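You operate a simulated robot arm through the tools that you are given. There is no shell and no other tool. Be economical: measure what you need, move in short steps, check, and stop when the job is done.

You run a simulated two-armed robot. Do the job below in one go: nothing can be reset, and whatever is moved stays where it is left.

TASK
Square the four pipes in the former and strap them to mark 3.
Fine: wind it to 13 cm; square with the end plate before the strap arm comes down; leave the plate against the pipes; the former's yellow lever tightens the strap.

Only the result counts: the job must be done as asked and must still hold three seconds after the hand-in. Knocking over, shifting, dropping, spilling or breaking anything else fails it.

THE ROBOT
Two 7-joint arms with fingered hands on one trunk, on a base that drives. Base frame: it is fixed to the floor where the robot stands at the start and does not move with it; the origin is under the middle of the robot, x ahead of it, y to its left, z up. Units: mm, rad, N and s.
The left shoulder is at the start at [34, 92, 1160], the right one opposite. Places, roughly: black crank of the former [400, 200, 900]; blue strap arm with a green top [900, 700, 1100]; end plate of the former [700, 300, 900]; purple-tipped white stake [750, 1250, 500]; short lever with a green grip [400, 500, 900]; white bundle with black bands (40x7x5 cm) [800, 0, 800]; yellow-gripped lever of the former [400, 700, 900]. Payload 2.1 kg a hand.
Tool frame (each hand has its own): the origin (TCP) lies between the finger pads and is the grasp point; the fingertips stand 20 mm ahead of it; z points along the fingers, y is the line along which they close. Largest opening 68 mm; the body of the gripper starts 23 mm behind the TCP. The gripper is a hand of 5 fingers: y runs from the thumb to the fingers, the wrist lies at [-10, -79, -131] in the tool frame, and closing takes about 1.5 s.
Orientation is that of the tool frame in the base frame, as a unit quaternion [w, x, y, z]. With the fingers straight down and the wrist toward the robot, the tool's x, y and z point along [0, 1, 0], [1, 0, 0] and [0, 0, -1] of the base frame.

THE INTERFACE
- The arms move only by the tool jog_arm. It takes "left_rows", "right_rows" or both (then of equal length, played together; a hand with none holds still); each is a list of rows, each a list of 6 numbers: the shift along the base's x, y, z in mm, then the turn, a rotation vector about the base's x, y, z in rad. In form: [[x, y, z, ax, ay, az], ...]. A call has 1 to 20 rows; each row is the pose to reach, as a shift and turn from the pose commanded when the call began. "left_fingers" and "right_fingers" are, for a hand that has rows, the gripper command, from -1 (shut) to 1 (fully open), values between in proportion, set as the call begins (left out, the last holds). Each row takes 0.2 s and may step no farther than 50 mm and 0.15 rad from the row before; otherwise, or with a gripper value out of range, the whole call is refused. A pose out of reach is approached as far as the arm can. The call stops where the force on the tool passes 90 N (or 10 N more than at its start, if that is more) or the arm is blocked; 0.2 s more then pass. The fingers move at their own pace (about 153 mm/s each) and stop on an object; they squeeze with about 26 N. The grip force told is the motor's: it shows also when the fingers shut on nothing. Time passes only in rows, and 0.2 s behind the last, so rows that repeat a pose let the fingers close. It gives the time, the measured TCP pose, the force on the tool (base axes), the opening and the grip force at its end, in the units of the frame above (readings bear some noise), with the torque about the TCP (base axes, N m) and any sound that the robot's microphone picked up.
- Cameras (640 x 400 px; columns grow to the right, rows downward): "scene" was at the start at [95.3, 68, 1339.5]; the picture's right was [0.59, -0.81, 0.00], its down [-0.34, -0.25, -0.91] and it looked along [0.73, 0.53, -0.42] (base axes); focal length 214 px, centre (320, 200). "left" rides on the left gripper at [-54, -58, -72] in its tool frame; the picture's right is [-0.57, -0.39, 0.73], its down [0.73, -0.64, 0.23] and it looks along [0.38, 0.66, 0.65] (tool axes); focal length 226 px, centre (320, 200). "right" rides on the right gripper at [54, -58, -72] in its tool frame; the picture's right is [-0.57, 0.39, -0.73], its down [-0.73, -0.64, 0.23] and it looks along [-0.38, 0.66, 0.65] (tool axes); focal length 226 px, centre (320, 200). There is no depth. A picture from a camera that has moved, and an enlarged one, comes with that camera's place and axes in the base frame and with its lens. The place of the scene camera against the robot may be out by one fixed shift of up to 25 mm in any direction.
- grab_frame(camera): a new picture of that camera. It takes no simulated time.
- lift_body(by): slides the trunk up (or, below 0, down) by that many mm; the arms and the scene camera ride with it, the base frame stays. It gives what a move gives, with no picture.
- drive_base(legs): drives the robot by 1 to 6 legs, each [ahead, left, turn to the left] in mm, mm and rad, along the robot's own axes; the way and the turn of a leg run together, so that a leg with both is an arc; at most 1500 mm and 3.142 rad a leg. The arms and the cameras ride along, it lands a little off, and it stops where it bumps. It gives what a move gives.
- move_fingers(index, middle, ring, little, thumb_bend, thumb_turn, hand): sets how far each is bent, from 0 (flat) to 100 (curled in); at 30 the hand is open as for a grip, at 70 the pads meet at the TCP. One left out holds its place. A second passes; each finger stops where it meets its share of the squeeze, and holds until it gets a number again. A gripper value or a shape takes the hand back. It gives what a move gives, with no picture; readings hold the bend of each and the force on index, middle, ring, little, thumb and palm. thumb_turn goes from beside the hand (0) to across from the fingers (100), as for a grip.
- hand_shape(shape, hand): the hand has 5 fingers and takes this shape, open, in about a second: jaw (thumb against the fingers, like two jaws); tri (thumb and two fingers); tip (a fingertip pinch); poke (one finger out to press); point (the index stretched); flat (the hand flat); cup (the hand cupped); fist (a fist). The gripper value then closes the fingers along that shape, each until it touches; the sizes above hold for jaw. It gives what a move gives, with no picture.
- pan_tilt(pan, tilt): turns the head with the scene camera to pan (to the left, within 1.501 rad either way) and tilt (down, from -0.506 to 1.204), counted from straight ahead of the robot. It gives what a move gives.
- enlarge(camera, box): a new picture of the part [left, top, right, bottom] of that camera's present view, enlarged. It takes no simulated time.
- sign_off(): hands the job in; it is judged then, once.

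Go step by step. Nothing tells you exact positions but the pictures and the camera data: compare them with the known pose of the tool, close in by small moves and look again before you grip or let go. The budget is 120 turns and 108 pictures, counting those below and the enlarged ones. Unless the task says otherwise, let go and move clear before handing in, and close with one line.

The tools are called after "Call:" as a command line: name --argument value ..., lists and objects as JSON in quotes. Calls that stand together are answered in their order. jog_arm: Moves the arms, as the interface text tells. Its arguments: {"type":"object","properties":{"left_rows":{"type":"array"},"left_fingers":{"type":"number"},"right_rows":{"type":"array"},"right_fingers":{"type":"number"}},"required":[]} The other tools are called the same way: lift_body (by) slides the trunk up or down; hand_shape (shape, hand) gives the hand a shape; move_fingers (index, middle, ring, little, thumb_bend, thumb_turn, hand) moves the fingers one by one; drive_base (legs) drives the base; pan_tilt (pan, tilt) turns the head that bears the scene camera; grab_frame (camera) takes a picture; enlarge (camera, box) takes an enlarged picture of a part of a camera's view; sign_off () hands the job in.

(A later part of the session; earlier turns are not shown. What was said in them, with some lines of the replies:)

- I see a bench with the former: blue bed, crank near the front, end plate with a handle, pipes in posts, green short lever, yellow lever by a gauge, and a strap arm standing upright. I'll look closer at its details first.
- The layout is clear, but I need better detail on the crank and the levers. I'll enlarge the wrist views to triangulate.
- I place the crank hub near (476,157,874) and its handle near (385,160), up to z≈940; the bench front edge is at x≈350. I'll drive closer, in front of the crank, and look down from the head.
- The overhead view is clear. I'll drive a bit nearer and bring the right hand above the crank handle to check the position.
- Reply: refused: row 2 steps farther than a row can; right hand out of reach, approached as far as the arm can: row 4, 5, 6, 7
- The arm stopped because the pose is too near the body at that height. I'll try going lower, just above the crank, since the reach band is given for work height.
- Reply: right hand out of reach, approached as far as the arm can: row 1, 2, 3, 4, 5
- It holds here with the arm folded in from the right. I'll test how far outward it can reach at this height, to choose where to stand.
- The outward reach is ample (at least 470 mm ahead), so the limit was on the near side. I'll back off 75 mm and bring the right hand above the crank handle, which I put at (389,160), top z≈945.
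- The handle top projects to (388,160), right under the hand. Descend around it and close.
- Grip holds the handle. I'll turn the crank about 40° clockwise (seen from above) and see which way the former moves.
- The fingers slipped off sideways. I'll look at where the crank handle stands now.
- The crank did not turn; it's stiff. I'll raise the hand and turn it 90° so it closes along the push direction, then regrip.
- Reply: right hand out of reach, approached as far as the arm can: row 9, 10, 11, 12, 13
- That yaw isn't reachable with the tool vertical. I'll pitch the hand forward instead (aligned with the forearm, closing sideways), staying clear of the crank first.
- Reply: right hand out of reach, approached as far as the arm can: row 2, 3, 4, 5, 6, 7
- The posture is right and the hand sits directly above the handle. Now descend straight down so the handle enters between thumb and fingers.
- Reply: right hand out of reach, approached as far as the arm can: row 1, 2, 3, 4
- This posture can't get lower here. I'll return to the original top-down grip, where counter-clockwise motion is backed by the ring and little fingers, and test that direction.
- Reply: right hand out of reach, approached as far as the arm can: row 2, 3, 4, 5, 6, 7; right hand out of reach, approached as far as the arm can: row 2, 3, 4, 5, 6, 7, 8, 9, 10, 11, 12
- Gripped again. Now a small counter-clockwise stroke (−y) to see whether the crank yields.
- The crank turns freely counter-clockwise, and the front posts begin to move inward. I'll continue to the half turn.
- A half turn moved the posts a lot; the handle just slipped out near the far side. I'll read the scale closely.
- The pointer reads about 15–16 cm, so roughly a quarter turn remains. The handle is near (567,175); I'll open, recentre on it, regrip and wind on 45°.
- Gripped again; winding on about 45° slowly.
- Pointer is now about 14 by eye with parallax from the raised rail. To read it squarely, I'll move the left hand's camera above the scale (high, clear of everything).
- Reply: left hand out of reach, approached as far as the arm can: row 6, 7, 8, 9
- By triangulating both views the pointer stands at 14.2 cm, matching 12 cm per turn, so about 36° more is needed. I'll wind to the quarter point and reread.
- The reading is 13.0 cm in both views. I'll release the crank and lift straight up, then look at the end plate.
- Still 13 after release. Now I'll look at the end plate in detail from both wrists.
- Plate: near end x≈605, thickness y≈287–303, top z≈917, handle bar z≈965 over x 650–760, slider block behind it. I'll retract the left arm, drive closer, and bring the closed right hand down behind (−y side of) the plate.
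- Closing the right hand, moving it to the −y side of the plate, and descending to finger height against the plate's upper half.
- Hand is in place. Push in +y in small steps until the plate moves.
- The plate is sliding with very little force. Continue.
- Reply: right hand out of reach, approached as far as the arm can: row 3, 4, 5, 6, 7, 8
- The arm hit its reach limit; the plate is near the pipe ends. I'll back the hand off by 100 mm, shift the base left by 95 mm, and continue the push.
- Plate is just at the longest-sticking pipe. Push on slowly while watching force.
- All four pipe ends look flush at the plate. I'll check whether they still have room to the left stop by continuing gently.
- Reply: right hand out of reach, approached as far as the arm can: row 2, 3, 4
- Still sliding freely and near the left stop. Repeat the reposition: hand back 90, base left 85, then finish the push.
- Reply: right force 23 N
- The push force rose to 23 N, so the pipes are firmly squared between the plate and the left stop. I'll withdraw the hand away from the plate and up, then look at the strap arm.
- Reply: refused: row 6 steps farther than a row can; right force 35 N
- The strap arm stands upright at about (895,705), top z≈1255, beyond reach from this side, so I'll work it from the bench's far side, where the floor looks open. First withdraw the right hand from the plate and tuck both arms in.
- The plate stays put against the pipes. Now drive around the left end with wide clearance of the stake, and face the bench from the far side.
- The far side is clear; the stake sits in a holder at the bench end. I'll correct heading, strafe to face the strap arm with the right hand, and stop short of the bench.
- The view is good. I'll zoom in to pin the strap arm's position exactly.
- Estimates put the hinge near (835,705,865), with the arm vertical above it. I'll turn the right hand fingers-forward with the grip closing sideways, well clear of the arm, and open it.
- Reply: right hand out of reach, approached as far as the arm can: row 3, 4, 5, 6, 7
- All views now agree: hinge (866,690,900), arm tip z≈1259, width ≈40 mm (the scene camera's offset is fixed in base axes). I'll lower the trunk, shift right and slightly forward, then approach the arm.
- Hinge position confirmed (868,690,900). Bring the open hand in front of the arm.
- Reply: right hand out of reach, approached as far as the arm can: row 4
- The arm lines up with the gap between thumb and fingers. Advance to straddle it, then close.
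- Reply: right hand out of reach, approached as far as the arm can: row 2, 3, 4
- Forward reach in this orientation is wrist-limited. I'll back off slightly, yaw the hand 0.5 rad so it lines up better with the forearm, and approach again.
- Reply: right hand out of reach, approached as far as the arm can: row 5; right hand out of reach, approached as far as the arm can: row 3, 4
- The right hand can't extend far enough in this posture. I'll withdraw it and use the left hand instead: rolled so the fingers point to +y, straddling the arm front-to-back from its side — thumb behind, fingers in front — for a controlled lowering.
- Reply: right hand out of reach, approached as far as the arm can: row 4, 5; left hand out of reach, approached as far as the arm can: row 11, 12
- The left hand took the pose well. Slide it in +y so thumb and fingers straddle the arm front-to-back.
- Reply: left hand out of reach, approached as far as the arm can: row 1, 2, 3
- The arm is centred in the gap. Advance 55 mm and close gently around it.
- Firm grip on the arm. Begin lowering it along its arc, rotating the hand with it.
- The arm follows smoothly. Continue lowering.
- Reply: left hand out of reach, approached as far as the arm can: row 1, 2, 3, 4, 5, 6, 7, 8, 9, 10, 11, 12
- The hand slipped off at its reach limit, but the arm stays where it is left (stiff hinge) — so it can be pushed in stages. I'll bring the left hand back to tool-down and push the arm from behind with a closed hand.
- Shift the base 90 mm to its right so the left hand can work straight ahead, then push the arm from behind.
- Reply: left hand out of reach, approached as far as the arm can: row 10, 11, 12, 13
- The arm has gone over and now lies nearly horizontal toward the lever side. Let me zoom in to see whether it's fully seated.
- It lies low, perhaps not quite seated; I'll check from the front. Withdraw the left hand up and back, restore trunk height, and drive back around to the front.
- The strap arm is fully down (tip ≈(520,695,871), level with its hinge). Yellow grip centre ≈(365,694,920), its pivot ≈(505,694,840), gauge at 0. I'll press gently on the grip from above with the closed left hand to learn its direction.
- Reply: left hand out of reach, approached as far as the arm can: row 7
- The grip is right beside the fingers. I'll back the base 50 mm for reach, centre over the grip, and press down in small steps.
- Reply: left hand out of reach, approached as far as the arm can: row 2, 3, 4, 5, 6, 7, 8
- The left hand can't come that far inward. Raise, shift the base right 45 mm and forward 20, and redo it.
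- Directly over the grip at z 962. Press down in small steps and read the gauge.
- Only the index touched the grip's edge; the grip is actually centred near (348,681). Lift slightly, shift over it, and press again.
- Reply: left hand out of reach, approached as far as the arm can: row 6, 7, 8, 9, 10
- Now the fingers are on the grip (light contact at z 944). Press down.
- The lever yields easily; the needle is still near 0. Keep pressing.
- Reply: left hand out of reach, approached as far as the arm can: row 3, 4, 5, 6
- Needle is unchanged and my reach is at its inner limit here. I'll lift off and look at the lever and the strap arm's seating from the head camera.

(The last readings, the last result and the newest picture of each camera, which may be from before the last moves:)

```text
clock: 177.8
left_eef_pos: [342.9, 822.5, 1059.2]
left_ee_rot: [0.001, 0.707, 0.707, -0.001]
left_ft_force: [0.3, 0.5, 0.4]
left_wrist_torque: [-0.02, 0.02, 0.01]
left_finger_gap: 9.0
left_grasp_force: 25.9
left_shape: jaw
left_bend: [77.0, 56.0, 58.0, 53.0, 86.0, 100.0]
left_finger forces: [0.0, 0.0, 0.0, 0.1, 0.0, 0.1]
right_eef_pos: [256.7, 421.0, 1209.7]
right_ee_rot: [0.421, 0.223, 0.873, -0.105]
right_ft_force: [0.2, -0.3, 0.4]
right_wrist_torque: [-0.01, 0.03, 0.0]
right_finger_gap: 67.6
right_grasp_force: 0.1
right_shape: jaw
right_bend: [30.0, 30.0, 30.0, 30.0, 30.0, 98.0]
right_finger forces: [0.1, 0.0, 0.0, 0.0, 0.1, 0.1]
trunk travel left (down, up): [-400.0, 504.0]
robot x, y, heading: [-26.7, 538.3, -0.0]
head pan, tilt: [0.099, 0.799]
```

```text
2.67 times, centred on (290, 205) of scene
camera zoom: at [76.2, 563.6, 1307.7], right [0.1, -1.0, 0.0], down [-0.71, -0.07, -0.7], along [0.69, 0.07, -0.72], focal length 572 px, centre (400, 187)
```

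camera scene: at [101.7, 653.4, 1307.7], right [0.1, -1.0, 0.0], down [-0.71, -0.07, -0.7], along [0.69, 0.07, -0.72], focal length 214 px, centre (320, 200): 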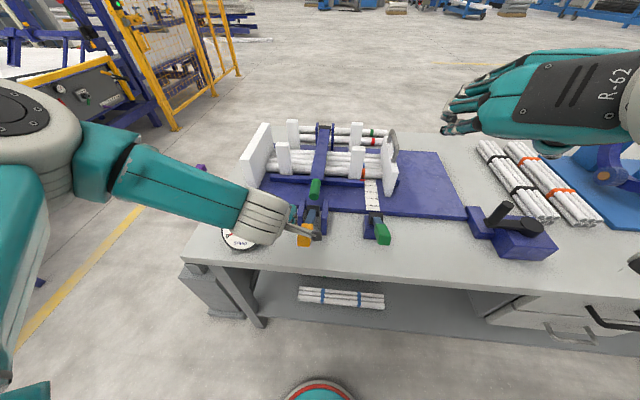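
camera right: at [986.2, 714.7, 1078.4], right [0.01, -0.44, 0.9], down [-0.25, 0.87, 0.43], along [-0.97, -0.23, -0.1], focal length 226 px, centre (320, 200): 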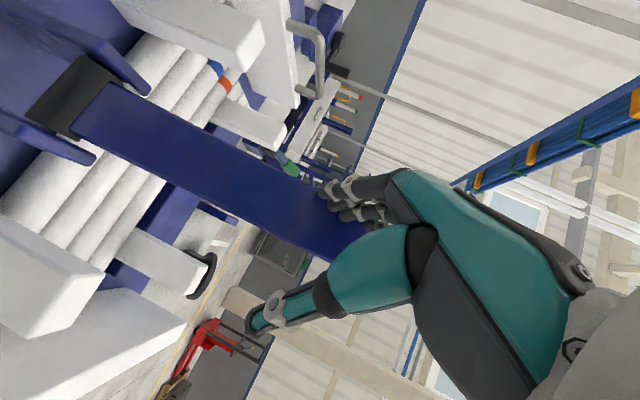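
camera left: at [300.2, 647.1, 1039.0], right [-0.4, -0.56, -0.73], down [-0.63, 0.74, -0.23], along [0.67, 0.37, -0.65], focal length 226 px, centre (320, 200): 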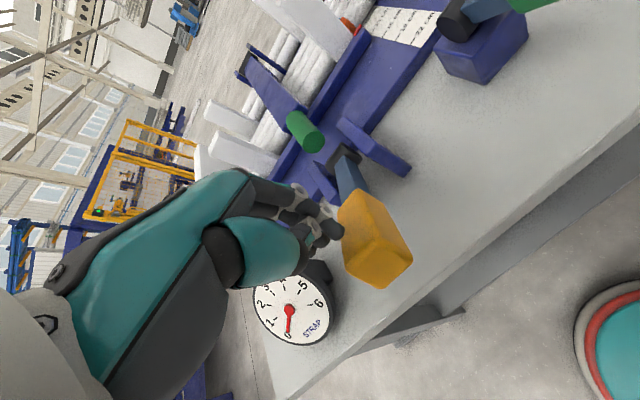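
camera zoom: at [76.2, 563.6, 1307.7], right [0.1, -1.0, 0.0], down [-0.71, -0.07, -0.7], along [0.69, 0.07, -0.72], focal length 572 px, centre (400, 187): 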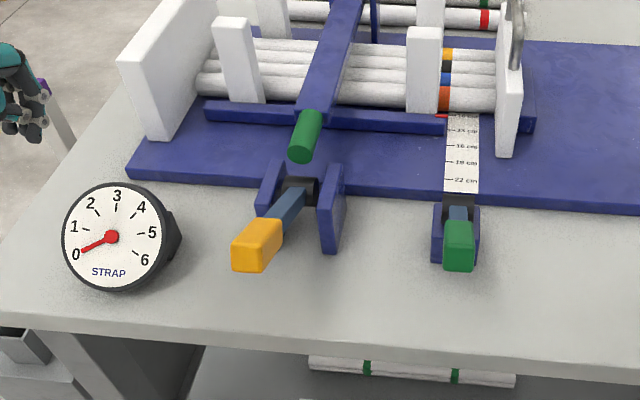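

The lever had followed my press and sprung back on release, so it looks like a pump/ratchet lever needing full strokes. I'll stand farther back so the left hand can press deeper.

Call:
drive_base --legs '[[-65, 15, 0]]'

Call:
jog_arm --left_rows '[[20, -40, -10, 0, 0, 0], [40, -80, -20, 0, 0, 0], [60, -120, -30, 0, 0, 0], [66, -155, -50, 0, 0, 0], [66, -158, -80, 0, 0, 0], [66, -158, -105, 0, 0, 0]]'

Call:
jog_arm --left_rows '[[0, 0, -8, 0, 0, 0], [0, 0, -16, 0, 0, 0], [0, 0, -24, 0, 0, 0], [-2, 0, -32, 0, 0, 0], [-4, 0, -40, 0, 0, 0], [-6, 0, -48, 0, 0, 0], [-8, 0, -56, 0, 0, 0]]'

Call:
enlarge --camera "left" --box '[180, 80, 480, 400]'

```text
clock: 178.8
left_eef_pos: [278.1, 836.5, 1059.8]
left_ee_rot: [0.001, 0.707, 0.707, 0.0]
left_ft_force: [0.1, 0.0, 0.2]
left_wrist_torque: [0.02, 0.01, 0.0]
left_finger_gap: 8.8
left_grasp_force: 25.9
left_shape: jaw
left_bend: [77.0, 56.0, 58.0, 53.0, 86.0, 100.0]
left_finger forces: [0.0, 0.0, 0.1, 0.0, 0.0, 0.1]
right_eef_pos: [190.5, 436.3, 1210.8]
right_ee_rot: [0.423, 0.222, 0.872, -0.104]
right_ft_force: [-1.4, 0.4, 0.4]
right_wrist_torque: [-0.02, 0.01, 0.01]
right_finger_gap: 67.9
right_grasp_force: 0.0
right_shape: jaw
right_bend: [30.0, 30.0, 30.0, 30.0, 30.0, 98.0]
right_finger forces: [0.1, 0.0, 0.1, 0.0, 0.1, 0.0]
trunk travel left (down, up): [-400.0, 504.0]
robot x, y, heading: [-90.2, 557.6, -0.001]
head pan, tilt: [0.099, 0.799]
```

```text
clock: 180.2
left_eef_pos: [334.5, 687.7, 965.0]
left_ee_rot: [0.001, 0.708, 0.707, -0.001]
left_ft_force: [0.6, 0.7, 0.9]
left_wrist_torque: [0.03, -0.01, 0.01]
left_finger_gap: 8.9
left_grasp_force: 26.1
left_shape: jaw
left_bend: [77.0, 56.0, 58.0, 53.0, 86.0, 100.0]
left_finger forces: [0.0, 0.7, 0.0, 0.0, 0.0, 0.1]
left hand out of reach, approached as far as the arm can: row 6
right_eef_pos: [190.2, 435.3, 1210.0]
right_ee_rot: [0.422, 0.223, 0.872, -0.103]
right_ft_force: [0.4, -0.9, 0.1]
right_wrist_torque: [-0.01, 0.01, 0.03]
right_finger_gap: 68.2
right_grasp_force: 0.0
right_shape: jaw
right_bend: [30.0, 30.0, 30.0, 30.0, 30.0, 98.0]
right_finger forces: [0.0, 0.1, 0.0, 0.0, 0.0, 0.0]
trunk travel left (down, up): [-400.0, 504.0]
robot x, y, heading: [-88.3, 555.7, -0.002]
head pan, tilt: [0.099, 0.799]
```

```text
clock: 181.8
left_eef_pos: [309.5, 704.6, 929.4]
left_ee_rot: [0.001, 0.708, 0.706, -0.001]
left_ft_force: [0.0, 0.2, 0.6]
left_wrist_torque: [0.03, -0.02, 0.02]
left_finger_gap: 8.9
left_grasp_force: 26.0
left_shape: jaw
left_bend: [77.0, 57.0, 58.0, 53.0, 86.0, 100.0]
left_finger forces: [0.0, 0.2, 0.0, 0.0, 0.1, 0.0]
left hand out of reach, approached as far as the arm can: row 1, 2, 3, 4, 5, 6, 7
right_eef_pos: [190.6, 435.5, 1210.8]
right_ee_rot: [0.423, 0.223, 0.872, -0.103]
right_ft_force: [0.5, -1.2, 0.2]
right_wrist_torque: [0.0, 0.0, 0.02]
right_finger_gap: 67.8
right_grasp_force: 0.0
right_shape: jaw
right_bend: [30.0, 30.0, 30.0, 30.0, 30.0, 98.0]
right_finger forces: [0.0, 0.1, 0.0, 0.1, 0.0, 0.0]
trunk travel left (down, up): [-400.0, 504.0]
robot x, y, heading: [-89.1, 557.4, 0.001]
head pan, tilt: [0.099, 0.799]
```

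```text
1.25 times, centred on (330, 240) of left
camera zoom: at [253.0, 648.4, 1002.3], right [-0.39, -0.57, -0.73], down [-0.64, 0.73, -0.23], along [0.66, 0.37, -0.65], focal length 283 px, centre (308, 150)
```

zoom: 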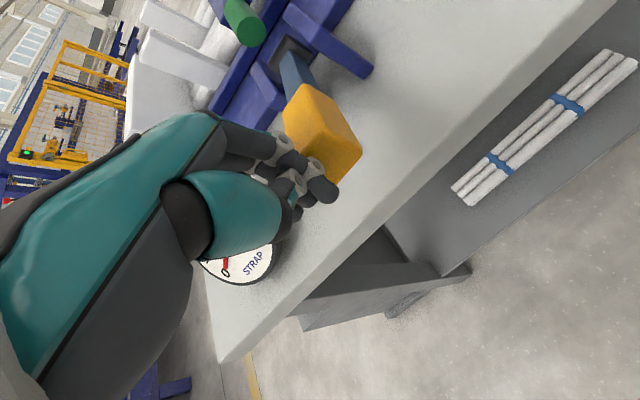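

The left arm bottoms out at this height; with the trunk lowered it will have room. I'll raise the hand, lower the trunk 110 mm, then press again.

Call:
jog_arm --left_rows '[[0, 10, 45, 0, 0, 0], [10, 10, 90, 0, 0, 0], [20, 5, 135, 0, 0, 0], [30, -5, 160, 0, 0, 0]]'

Call:
lift_body --by -110

Call:
jog_arm --left_rows '[[5, -10, -5, 0, 0, 0], [8, -20, -10, 0, 0, 0], [8, -20, -15, 0, 0, 0]]'

```text
clock: 182.8
left_eef_pos: [341.2, 698.8, 1090.4]
left_ee_rot: [0.0, 0.708, 0.706, -0.001]
left_ft_force: [-1.0, 0.0, 0.4]
left_wrist_torque: [0.01, 0.0, 0.0]
left_finger_gap: 8.8
left_grasp_force: 26.1
left_shape: jaw
left_bend: [77.0, 57.0, 58.0, 53.0, 86.0, 100.0]
left_finger forces: [0.0, 0.0, 0.0, 0.0, 0.0, 0.0]
right_eef_pos: [191.0, 435.4, 1210.1]
right_ee_rot: [0.421, 0.224, 0.873, -0.103]
right_ft_force: [-1.2, -0.1, -1.3]
right_wrist_torque: [-0.01, 0.01, 0.04]
right_finger_gap: 68.0
right_grasp_force: 0.1
right_shape: jaw
right_bend: [30.0, 30.0, 30.0, 30.0, 30.0, 98.0]
right_finger forces: [0.1, 0.0, 0.0, 0.1, 0.0, 0.0]
trunk travel left (down, up): [-400.0, 504.0]
robot x, y, heading: [-87.9, 553.8, -0.001]
head pan, tilt: [0.099, 0.799]
```

```text
clock: 184.2
left_eef_pos: [340.5, 696.8, 979.3]
left_ee_rot: [0.0, 0.708, 0.706, -0.001]
left_ft_force: [-0.5, -0.6, -0.6]
left_wrist_torque: [0.0, -0.01, 0.02]
left_finger_gap: 8.7
left_grasp_force: 26.2
left_shape: jaw
left_bend: [77.0, 57.0, 58.0, 53.0, 86.0, 100.0]
left_finger forces: [0.0, 0.1, 0.0, 0.1, 0.1, 0.0]
right_eef_pos: [191.6, 435.7, 1100.7]
right_ee_rot: [0.422, 0.224, 0.872, -0.104]
right_ft_force: [0.1, 0.0, 0.1]
right_wrist_torque: [-0.01, 0.02, 0.0]
right_finger_gap: 67.9
right_grasp_force: 0.1
right_shape: jaw
right_bend: [30.0, 30.0, 30.0, 30.0, 30.0, 98.0]
right_finger forces: [0.0, 0.1, 0.0, 0.0, 0.0, 0.0]
trunk travel left (down, up): [-290.0, 614.0]
robot x, y, heading: [-90.1, 558.1, 0.006]
head pan, tilt: [0.099, 0.799]
```

```text
clock: 185.0
left_eef_pos: [349.0, 677.6, 963.4]
left_ee_rot: [0.001, 0.707, 0.707, -0.001]
left_ft_force: [-0.6, 0.3, 1.6]
left_wrist_torque: [-0.02, 0.02, 0.02]
left_finger_gap: 8.7
left_grasp_force: 26.7
left_shape: jaw
left_bend: [77.0, 57.0, 58.0, 53.0, 86.0, 100.0]
left_finger forces: [0.0, 0.0, 0.3, 0.0, 0.1, 0.0]
right_eef_pos: [191.5, 434.5, 1100.3]
right_ee_rot: [0.422, 0.224, 0.872, -0.103]
right_ft_force: [0.4, -0.3, -0.3]
right_wrist_torque: [0.01, 0.03, 0.0]
right_finger_gap: 67.8
right_grasp_force: 0.0
right_shape: jaw
right_bend: [30.0, 30.0, 30.0, 30.0, 30.0, 98.0]
right_finger forces: [0.0, 0.0, 0.0, 0.0, 0.1, 0.1]
trunk travel left (down, up): [-290.0, 614.0]
robot x, y, heading: [-93.0, 554.4, -0.001]
head pan, tilt: [0.099, 0.799]
```

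In reach and in light contact. Full press down now, in small steps.

Call:
jog_arm --left_rows '[[0, 0, -7, 0, 0, 0], [0, 0, -14, 0, 0, 0], [-1, 0, -21, 0, 0, 0], [-2, 0, -28, 0, 0, 0], [-4, 0, -35, 0, 0, 0], [-6, 0, -42, 0, 0, 0], [-8, 0, -49, 0, 0, 0], [-10, 0, -56, 0, 0, 0], [-12, 0, -63, 0, 0, 0]]'

Call:
enlarge --camera "left" --box '[180, 80, 480, 400]'

```text
clock: 187.0
left_eef_pos: [336.5, 677.7, 900.2]
left_ee_rot: [0.0, 0.708, 0.706, -0.001]
left_ft_force: [1.7, 0.7, 3.4]
left_wrist_torque: [0.06, -0.04, -0.01]
left_finger_gap: 8.8
left_grasp_force: 26.3
left_shape: jaw
left_bend: [77.0, 57.0, 58.0, 53.0, 86.0, 100.0]
left_finger forces: [0.1, 0.0, 3.3, 0.0, 0.1, 0.1]
right_eef_pos: [191.9, 435.8, 1100.0]
right_ee_rot: [0.422, 0.224, 0.873, -0.102]
right_ft_force: [0.4, -0.5, -0.2]
right_wrist_torque: [0.0, 0.01, 0.02]
right_finger_gap: 67.9
right_grasp_force: 0.0
right_shape: jaw
right_bend: [30.0, 30.0, 30.0, 30.0, 30.0, 98.0]
right_finger forces: [0.1, 0.1, 0.1, 0.1, 0.0, 0.1]
trunk travel left (down, up): [-290.0, 614.0]
robot x, y, heading: [-88.1, 559.0, 0.001]
head pan, tilt: [0.099, 0.799]
```

```text
1.25 times, centred on (330, 240) of left
camera zoom: at [279.8, 622.1, 973.7], right [-0.39, -0.57, -0.73], down [-0.64, 0.73, -0.23], along [0.66, 0.38, -0.65], focal length 283 px, centre (308, 150)
```

zoom: 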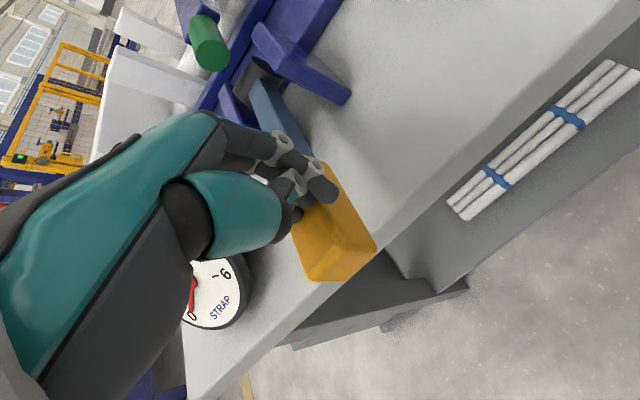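

Call:
jog_arm --left_rows '[[-2, 0, -6, 0, 0, 0], [-3, 0, -12, 0, 0, 0], [-4, 0, -18, 0, 0, 0], [-5, 0, -24, 0, 0, 0], [-6, 0, -30, 0, 0, 0], [-6, 0, -36, 0, 0, 0], [-6, 0, -42, 0, 0, 0]]'

```text
clock: 188.6
left_eef_pos: [331.9, 676.9, 860.8]
left_ee_rot: [0.002, 0.707, 0.707, 0.001]
left_ft_force: [3.0, -2.8, 18.8]
left_wrist_torque: [0.23, -0.17, -0.1]
left_finger_gap: 9.3
left_grasp_force: 26.6
left_shape: jaw
left_bend: [77.0, 77.0, 76.0, 53.0, 86.0, 100.0]
left_finger forces: [0.0, 6.8, 12.2, 0.0, 0.1, 0.0]
right_eef_pos: [190.8, 434.6, 1100.0]
right_ee_rot: [0.422, 0.224, 0.872, -0.103]
right_ft_force: [0.5, -0.3, -0.5]
right_wrist_torque: [-0.04, 0.02, 0.01]
right_finger_gap: 67.6
right_grasp_force: 0.0
right_shape: jaw
right_bend: [30.0, 30.0, 30.0, 30.0, 30.0, 98.0]
right_finger forces: [0.1, 0.0, 0.0, 0.0, 0.1, 0.0]
trunk travel left (down, up): [-290.0, 614.0]
robot x, y, heading: [-88.8, 554.4, -0.001]
head pan, tilt: [0.099, 0.799]
```

Force rose to 19 N — the end of the stroke. Release upward and read the gauge.

Call:
jog_arm --left_rows '[[2, 0, 30, 0, 0, 0], [5, 0, 65, 0, 0, 0], [8, 0, 100, 0, 0, 0], [10, 20, 130, 0, 0, 0]]'

Call:
grab_frame --camera "scene"

```text
clock: 189.6
left_eef_pos: [337.6, 697.3, 990.1]
left_ee_rot: [-0.001, 0.708, 0.706, 0.0]
left_ft_force: [-0.5, 0.6, 0.0]
left_wrist_torque: [-0.02, 0.0, -0.02]
left_finger_gap: 8.5
left_grasp_force: 26.1
left_shape: jaw
left_bend: [77.0, 76.0, 58.0, 53.0, 86.0, 100.0]
left_finger forces: [0.0, 0.0, 0.0, 0.0, 0.1, 0.0]
right_eef_pos: [191.4, 436.0, 1100.7]
right_ee_rot: [0.422, 0.223, 0.873, -0.103]
right_ft_force: [0.4, 0.1, 0.1]
right_wrist_torque: [-0.01, -0.02, -0.03]
right_finger_gap: 67.9
right_grasp_force: 0.1
right_shape: jaw
right_bend: [30.0, 30.0, 30.0, 30.0, 30.0, 98.0]
right_finger forces: [0.0, 0.0, 0.0, 0.0, 0.1, 0.0]
trunk travel left (down, up): [-290.0, 614.0]
robot x, y, heading: [-91.9, 555.7, -0.001]
head pan, tilt: [0.099, 0.799]
```

```text
9 pictures are left
camera scene: at [25.7, 578.4, 1196.8], right [0.1, -0.99, 0.0], down [-0.71, -0.07, -0.7], along [0.69, 0.07, -0.72], focal length 214 px, centre (320, 200)
```

scene: 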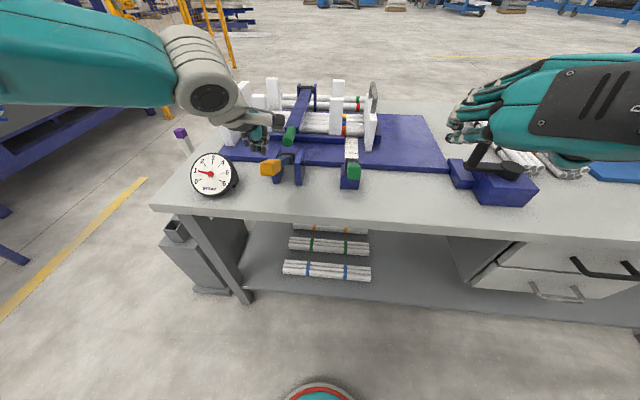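

The needle moved up after the stroke — it is a ratchet. Zoom to read it.

Call:
enlarge --camera "scene" --box '[180, 140, 250, 205]'

```text
6.15 times, centred on (215, 172) of scene
camera zoom: at [25.7, 578.4, 1196.8], right [0.1, -0.99, 0.0], down [-0.71, -0.07, -0.7], along [0.69, 0.07, -0.72], focal length 1320 px, centre (966, 369)
```

zoom: 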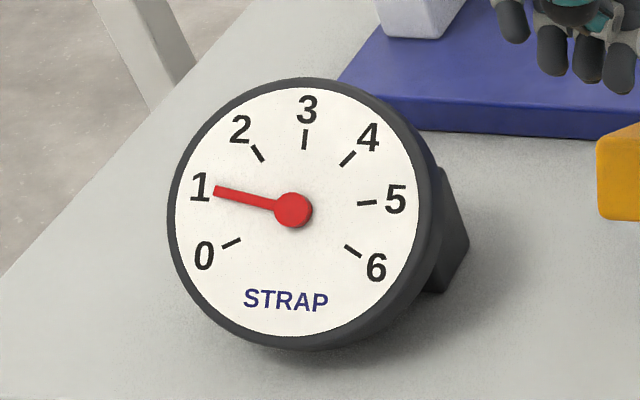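

Exactly one mark per full stroke. Repeat the same stroke, then check.

Call:
jog_arm --left_rows '[[8, -12, -10, 0, 0, 0], [11, -19, -27, 0, 0, 0], [11, -19, -41, 0, 0, 0], [9, -19, -55, 0, 0, 0], [6, -19, -69, 0, 0, 0], [3, -19, -80, 0, 0, 0], [-1, -19, -90, 0, 0, 0], [-4, -19, -99, 0, 0, 0], [-5, -19, -108, 0, 0, 0], [-6, -19, -117, 0, 0, 0], [-6, -19, -125, 0, 0, 0], [-6, -19, -131, 0, 0, 0]]'

Call:
jog_arm --left_rows '[[2, 0, 30, 0, 0, 0], [5, 0, 65, 0, 0, 0], [8, 0, 100, 0, 0, 0], [10, 20, 130, 0, 0, 0]]'

Call:
enlarge --camera "scene" --box '[180, 140, 250, 205]'

```text
clock: 192.2
left_eef_pos: [335.3, 676.1, 859.8]
left_ee_rot: [0.003, 0.708, 0.706, 0.001]
left_ft_force: [2.1, -1.6, 27.0]
left_wrist_torque: [0.4, -0.25, -0.05]
left_finger_gap: 9.3
left_grasp_force: 25.9
left_shape: jaw
left_bend: [77.0, 78.0, 77.0, 53.0, 86.0, 100.0]
left_finger forces: [0.1, 15.6, 15.7, 0.0, 0.0, 0.0]
right_eef_pos: [189.6, 434.8, 1100.5]
right_ee_rot: [0.423, 0.224, 0.872, -0.103]
right_ft_force: [0.6, 0.0, 0.2]
right_wrist_torque: [0.03, 0.0, 0.0]
right_finger_gap: 67.7
right_grasp_force: 0.1
right_shape: jaw
right_bend: [30.0, 30.0, 30.0, 30.0, 30.0, 98.0]
right_finger forces: [0.0, 0.0, 0.0, 0.0, 0.1, 0.0]
trunk travel left (down, up): [-290.0, 614.0]
robot x, y, heading: [-90.5, 558.3, -0.001]
head pan, tilt: [0.099, 0.799]
```

```text
clock: 193.2
left_eef_pos: [344.3, 697.2, 987.2]
left_ee_rot: [-0.001, 0.708, 0.706, 0.0]
left_ft_force: [-0.1, 0.4, -0.3]
left_wrist_torque: [0.0, 0.0, 0.02]
left_finger_gap: 8.4
left_grasp_force: 26.7
left_shape: jaw
left_bend: [77.0, 76.0, 58.0, 53.0, 86.0, 100.0]
left_finger forces: [0.0, 0.0, 0.1, 0.1, 0.0, 0.0]
right_eef_pos: [191.8, 436.3, 1099.2]
right_ee_rot: [0.422, 0.223, 0.873, -0.103]
right_ft_force: [-0.1, 0.0, 0.3]
right_wrist_torque: [-0.03, -0.03, -0.03]
right_finger_gap: 67.6
right_grasp_force: 0.1
right_shape: jaw
right_bend: [30.0, 30.0, 30.0, 30.0, 30.0, 98.0]
right_finger forces: [0.0, 0.0, 0.0, 0.0, 0.0, 0.1]
trunk travel left (down, up): [-290.0, 614.0]
robot x, y, heading: [-89.1, 556.6, 0.002]
head pan, tilt: [0.099, 0.799]
```

```text
6.15 times, centred on (215, 172) of scene
camera zoom: at [25.7, 578.3, 1196.8], right [0.1, -1.0, 0.0], down [-0.71, -0.07, -0.7], along [0.69, 0.07, -0.72], focal length 1320 px, centre (966, 369)
```

zoom: 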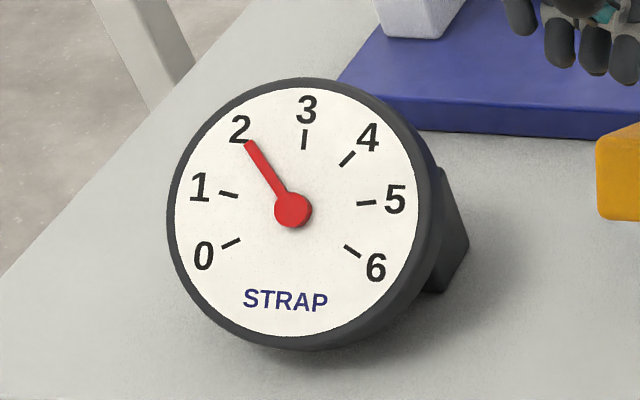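

Gauge at 2. One more identical stroke.

Call:
jog_arm --left_rows '[[5, -12, -10, 0, 0, 0], [6, -19, -25, 0, 0, 0], [6, -19, -39, 0, 0, 0], [4, -19, -53, 0, 0, 0], [1, -19, -67, 0, 0, 0], [-3, -19, -78, 0, 0, 0], [-6, -19, -88, 0, 0, 0], [-8, -19, -97, 0, 0, 0], [-9, -19, -106, 0, 0, 0], [-9, -19, -115, 0, 0, 0], [-9, -19, -122, 0, 0, 0], [-9, -19, -128, 0, 0, 0]]'

Call:
jog_arm --left_rows '[[2, 0, 30, 0, 0, 0], [5, 0, 65, 0, 0, 0], [8, 0, 100, 0, 0, 0], [10, 30, 135, 0, 0, 0], [10, 65, 165, 0, 0, 0], [10, 100, 195, 0, 0, 0]]'

Call:
enlarge --camera "scene" --box '[180, 70, 400, 210]'

```text
clock: 195.8
left_eef_pos: [336.7, 677.6, 861.4]
left_ee_rot: [0.001, 0.708, 0.707, 0.001]
left_ft_force: [2.3, -0.8, 19.0]
left_wrist_torque: [0.26, -0.17, -0.06]
left_finger_gap: 8.7
left_grasp_force: 25.9
left_shape: jaw
left_bend: [77.0, 77.0, 76.0, 53.0, 86.0, 100.0]
left_finger forces: [0.1, 6.6, 11.5, 0.1, 0.0, 0.0]
right_eef_pos: [189.9, 435.6, 1101.3]
right_ee_rot: [0.423, 0.223, 0.872, -0.103]
right_ft_force: [-0.4, -0.4, 0.0]
right_wrist_torque: [0.0, 0.0, 0.02]
right_finger_gap: 68.1
right_grasp_force: 0.1
right_shape: jaw
right_bend: [30.0, 30.0, 30.0, 30.0, 30.0, 98.0]
right_finger forces: [0.0, 0.1, 0.0, 0.0, 0.0, 0.0]
trunk travel left (down, up): [-290.0, 614.0]
robot x, y, heading: [-90.6, 555.9, 0.002]
head pan, tilt: [0.099, 0.799]
```

```text
clock: 197.2
left_eef_pos: [345.4, 780.6, 1053.9]
left_ee_rot: [0.001, 0.708, 0.706, -0.001]
left_ft_force: [-0.4, 0.5, -0.3]
left_wrist_torque: [-0.01, 0.01, -0.03]
left_finger_gap: 8.3
left_grasp_force: 25.9
left_shape: jaw
left_bend: [77.0, 76.0, 58.0, 53.0, 86.0, 100.0]
left_finger forces: [0.1, 0.0, 0.0, 0.0, 0.0, 0.0]
right_eef_pos: [191.1, 434.8, 1100.2]
right_ee_rot: [0.422, 0.224, 0.873, -0.103]
right_ft_force: [-0.5, 0.1, 0.7]
right_wrist_torque: [0.0, 0.01, 0.0]
right_finger_gap: 68.1
right_grasp_force: 0.0
right_shape: jaw
right_bend: [30.0, 30.0, 30.0, 30.0, 30.0, 98.0]
right_finger forces: [0.0, 0.0, 0.0, 0.0, 0.0, 0.0]
trunk travel left (down, up): [-290.0, 614.0]
robot x, y, heading: [-88.5, 556.0, 0.004]
head pan, tilt: [0.099, 0.799]
```

```text
2.86 times, centred on (290, 140) of scene
camera zoom: at [25.6, 578.4, 1196.9], right [0.1, -1.0, 0.0], down [-0.71, -0.07, -0.7], along [0.69, 0.07, -0.72], focal length 613 px, centre (406, 371)
```

zoom: 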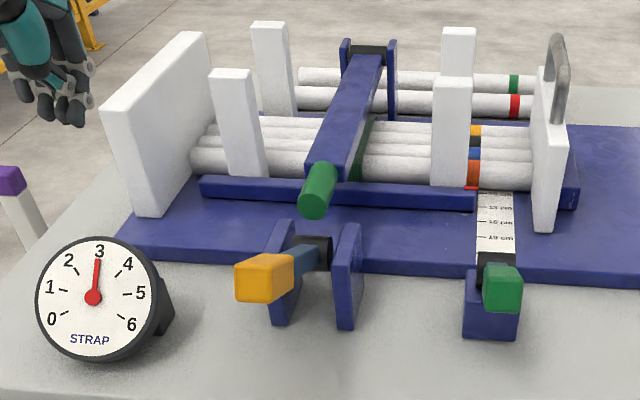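

Gauge reads 3 and the green strap lies around the pipes. One close check of the width pointer and the plate contact.

Call:
enlarge --camera "scene" --box '[320, 90, 390, 160]'

```text
5.71 times, centred on (355, 125) of scene
camera zoom: at [25.6, 578.4, 1196.9], right [0.1, -1.0, 0.0], down [-0.71, -0.07, -0.7], along [0.69, 0.07, -0.72], focal length 1226 px, centre (120, 629)
```

zoom: 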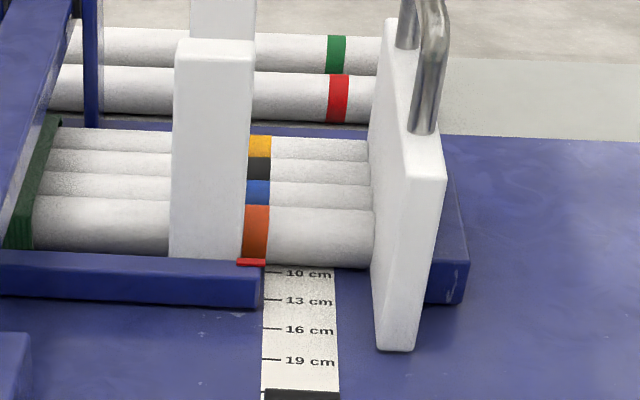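

The pointer, corrected for its height above the bed, is still on 13 cm. All four ends sit flush against the plate, the gauge is at 3 and both hands are clear, so I'm handing in.

Call:
sign_off

```text
The job is handed in.
```

The job is handed in: the former is wound to 13 cm, the four pipes were squared before the strap arm came down, the end plate is left against them, and the strap is tightened to mark 3 with the yellow lever.
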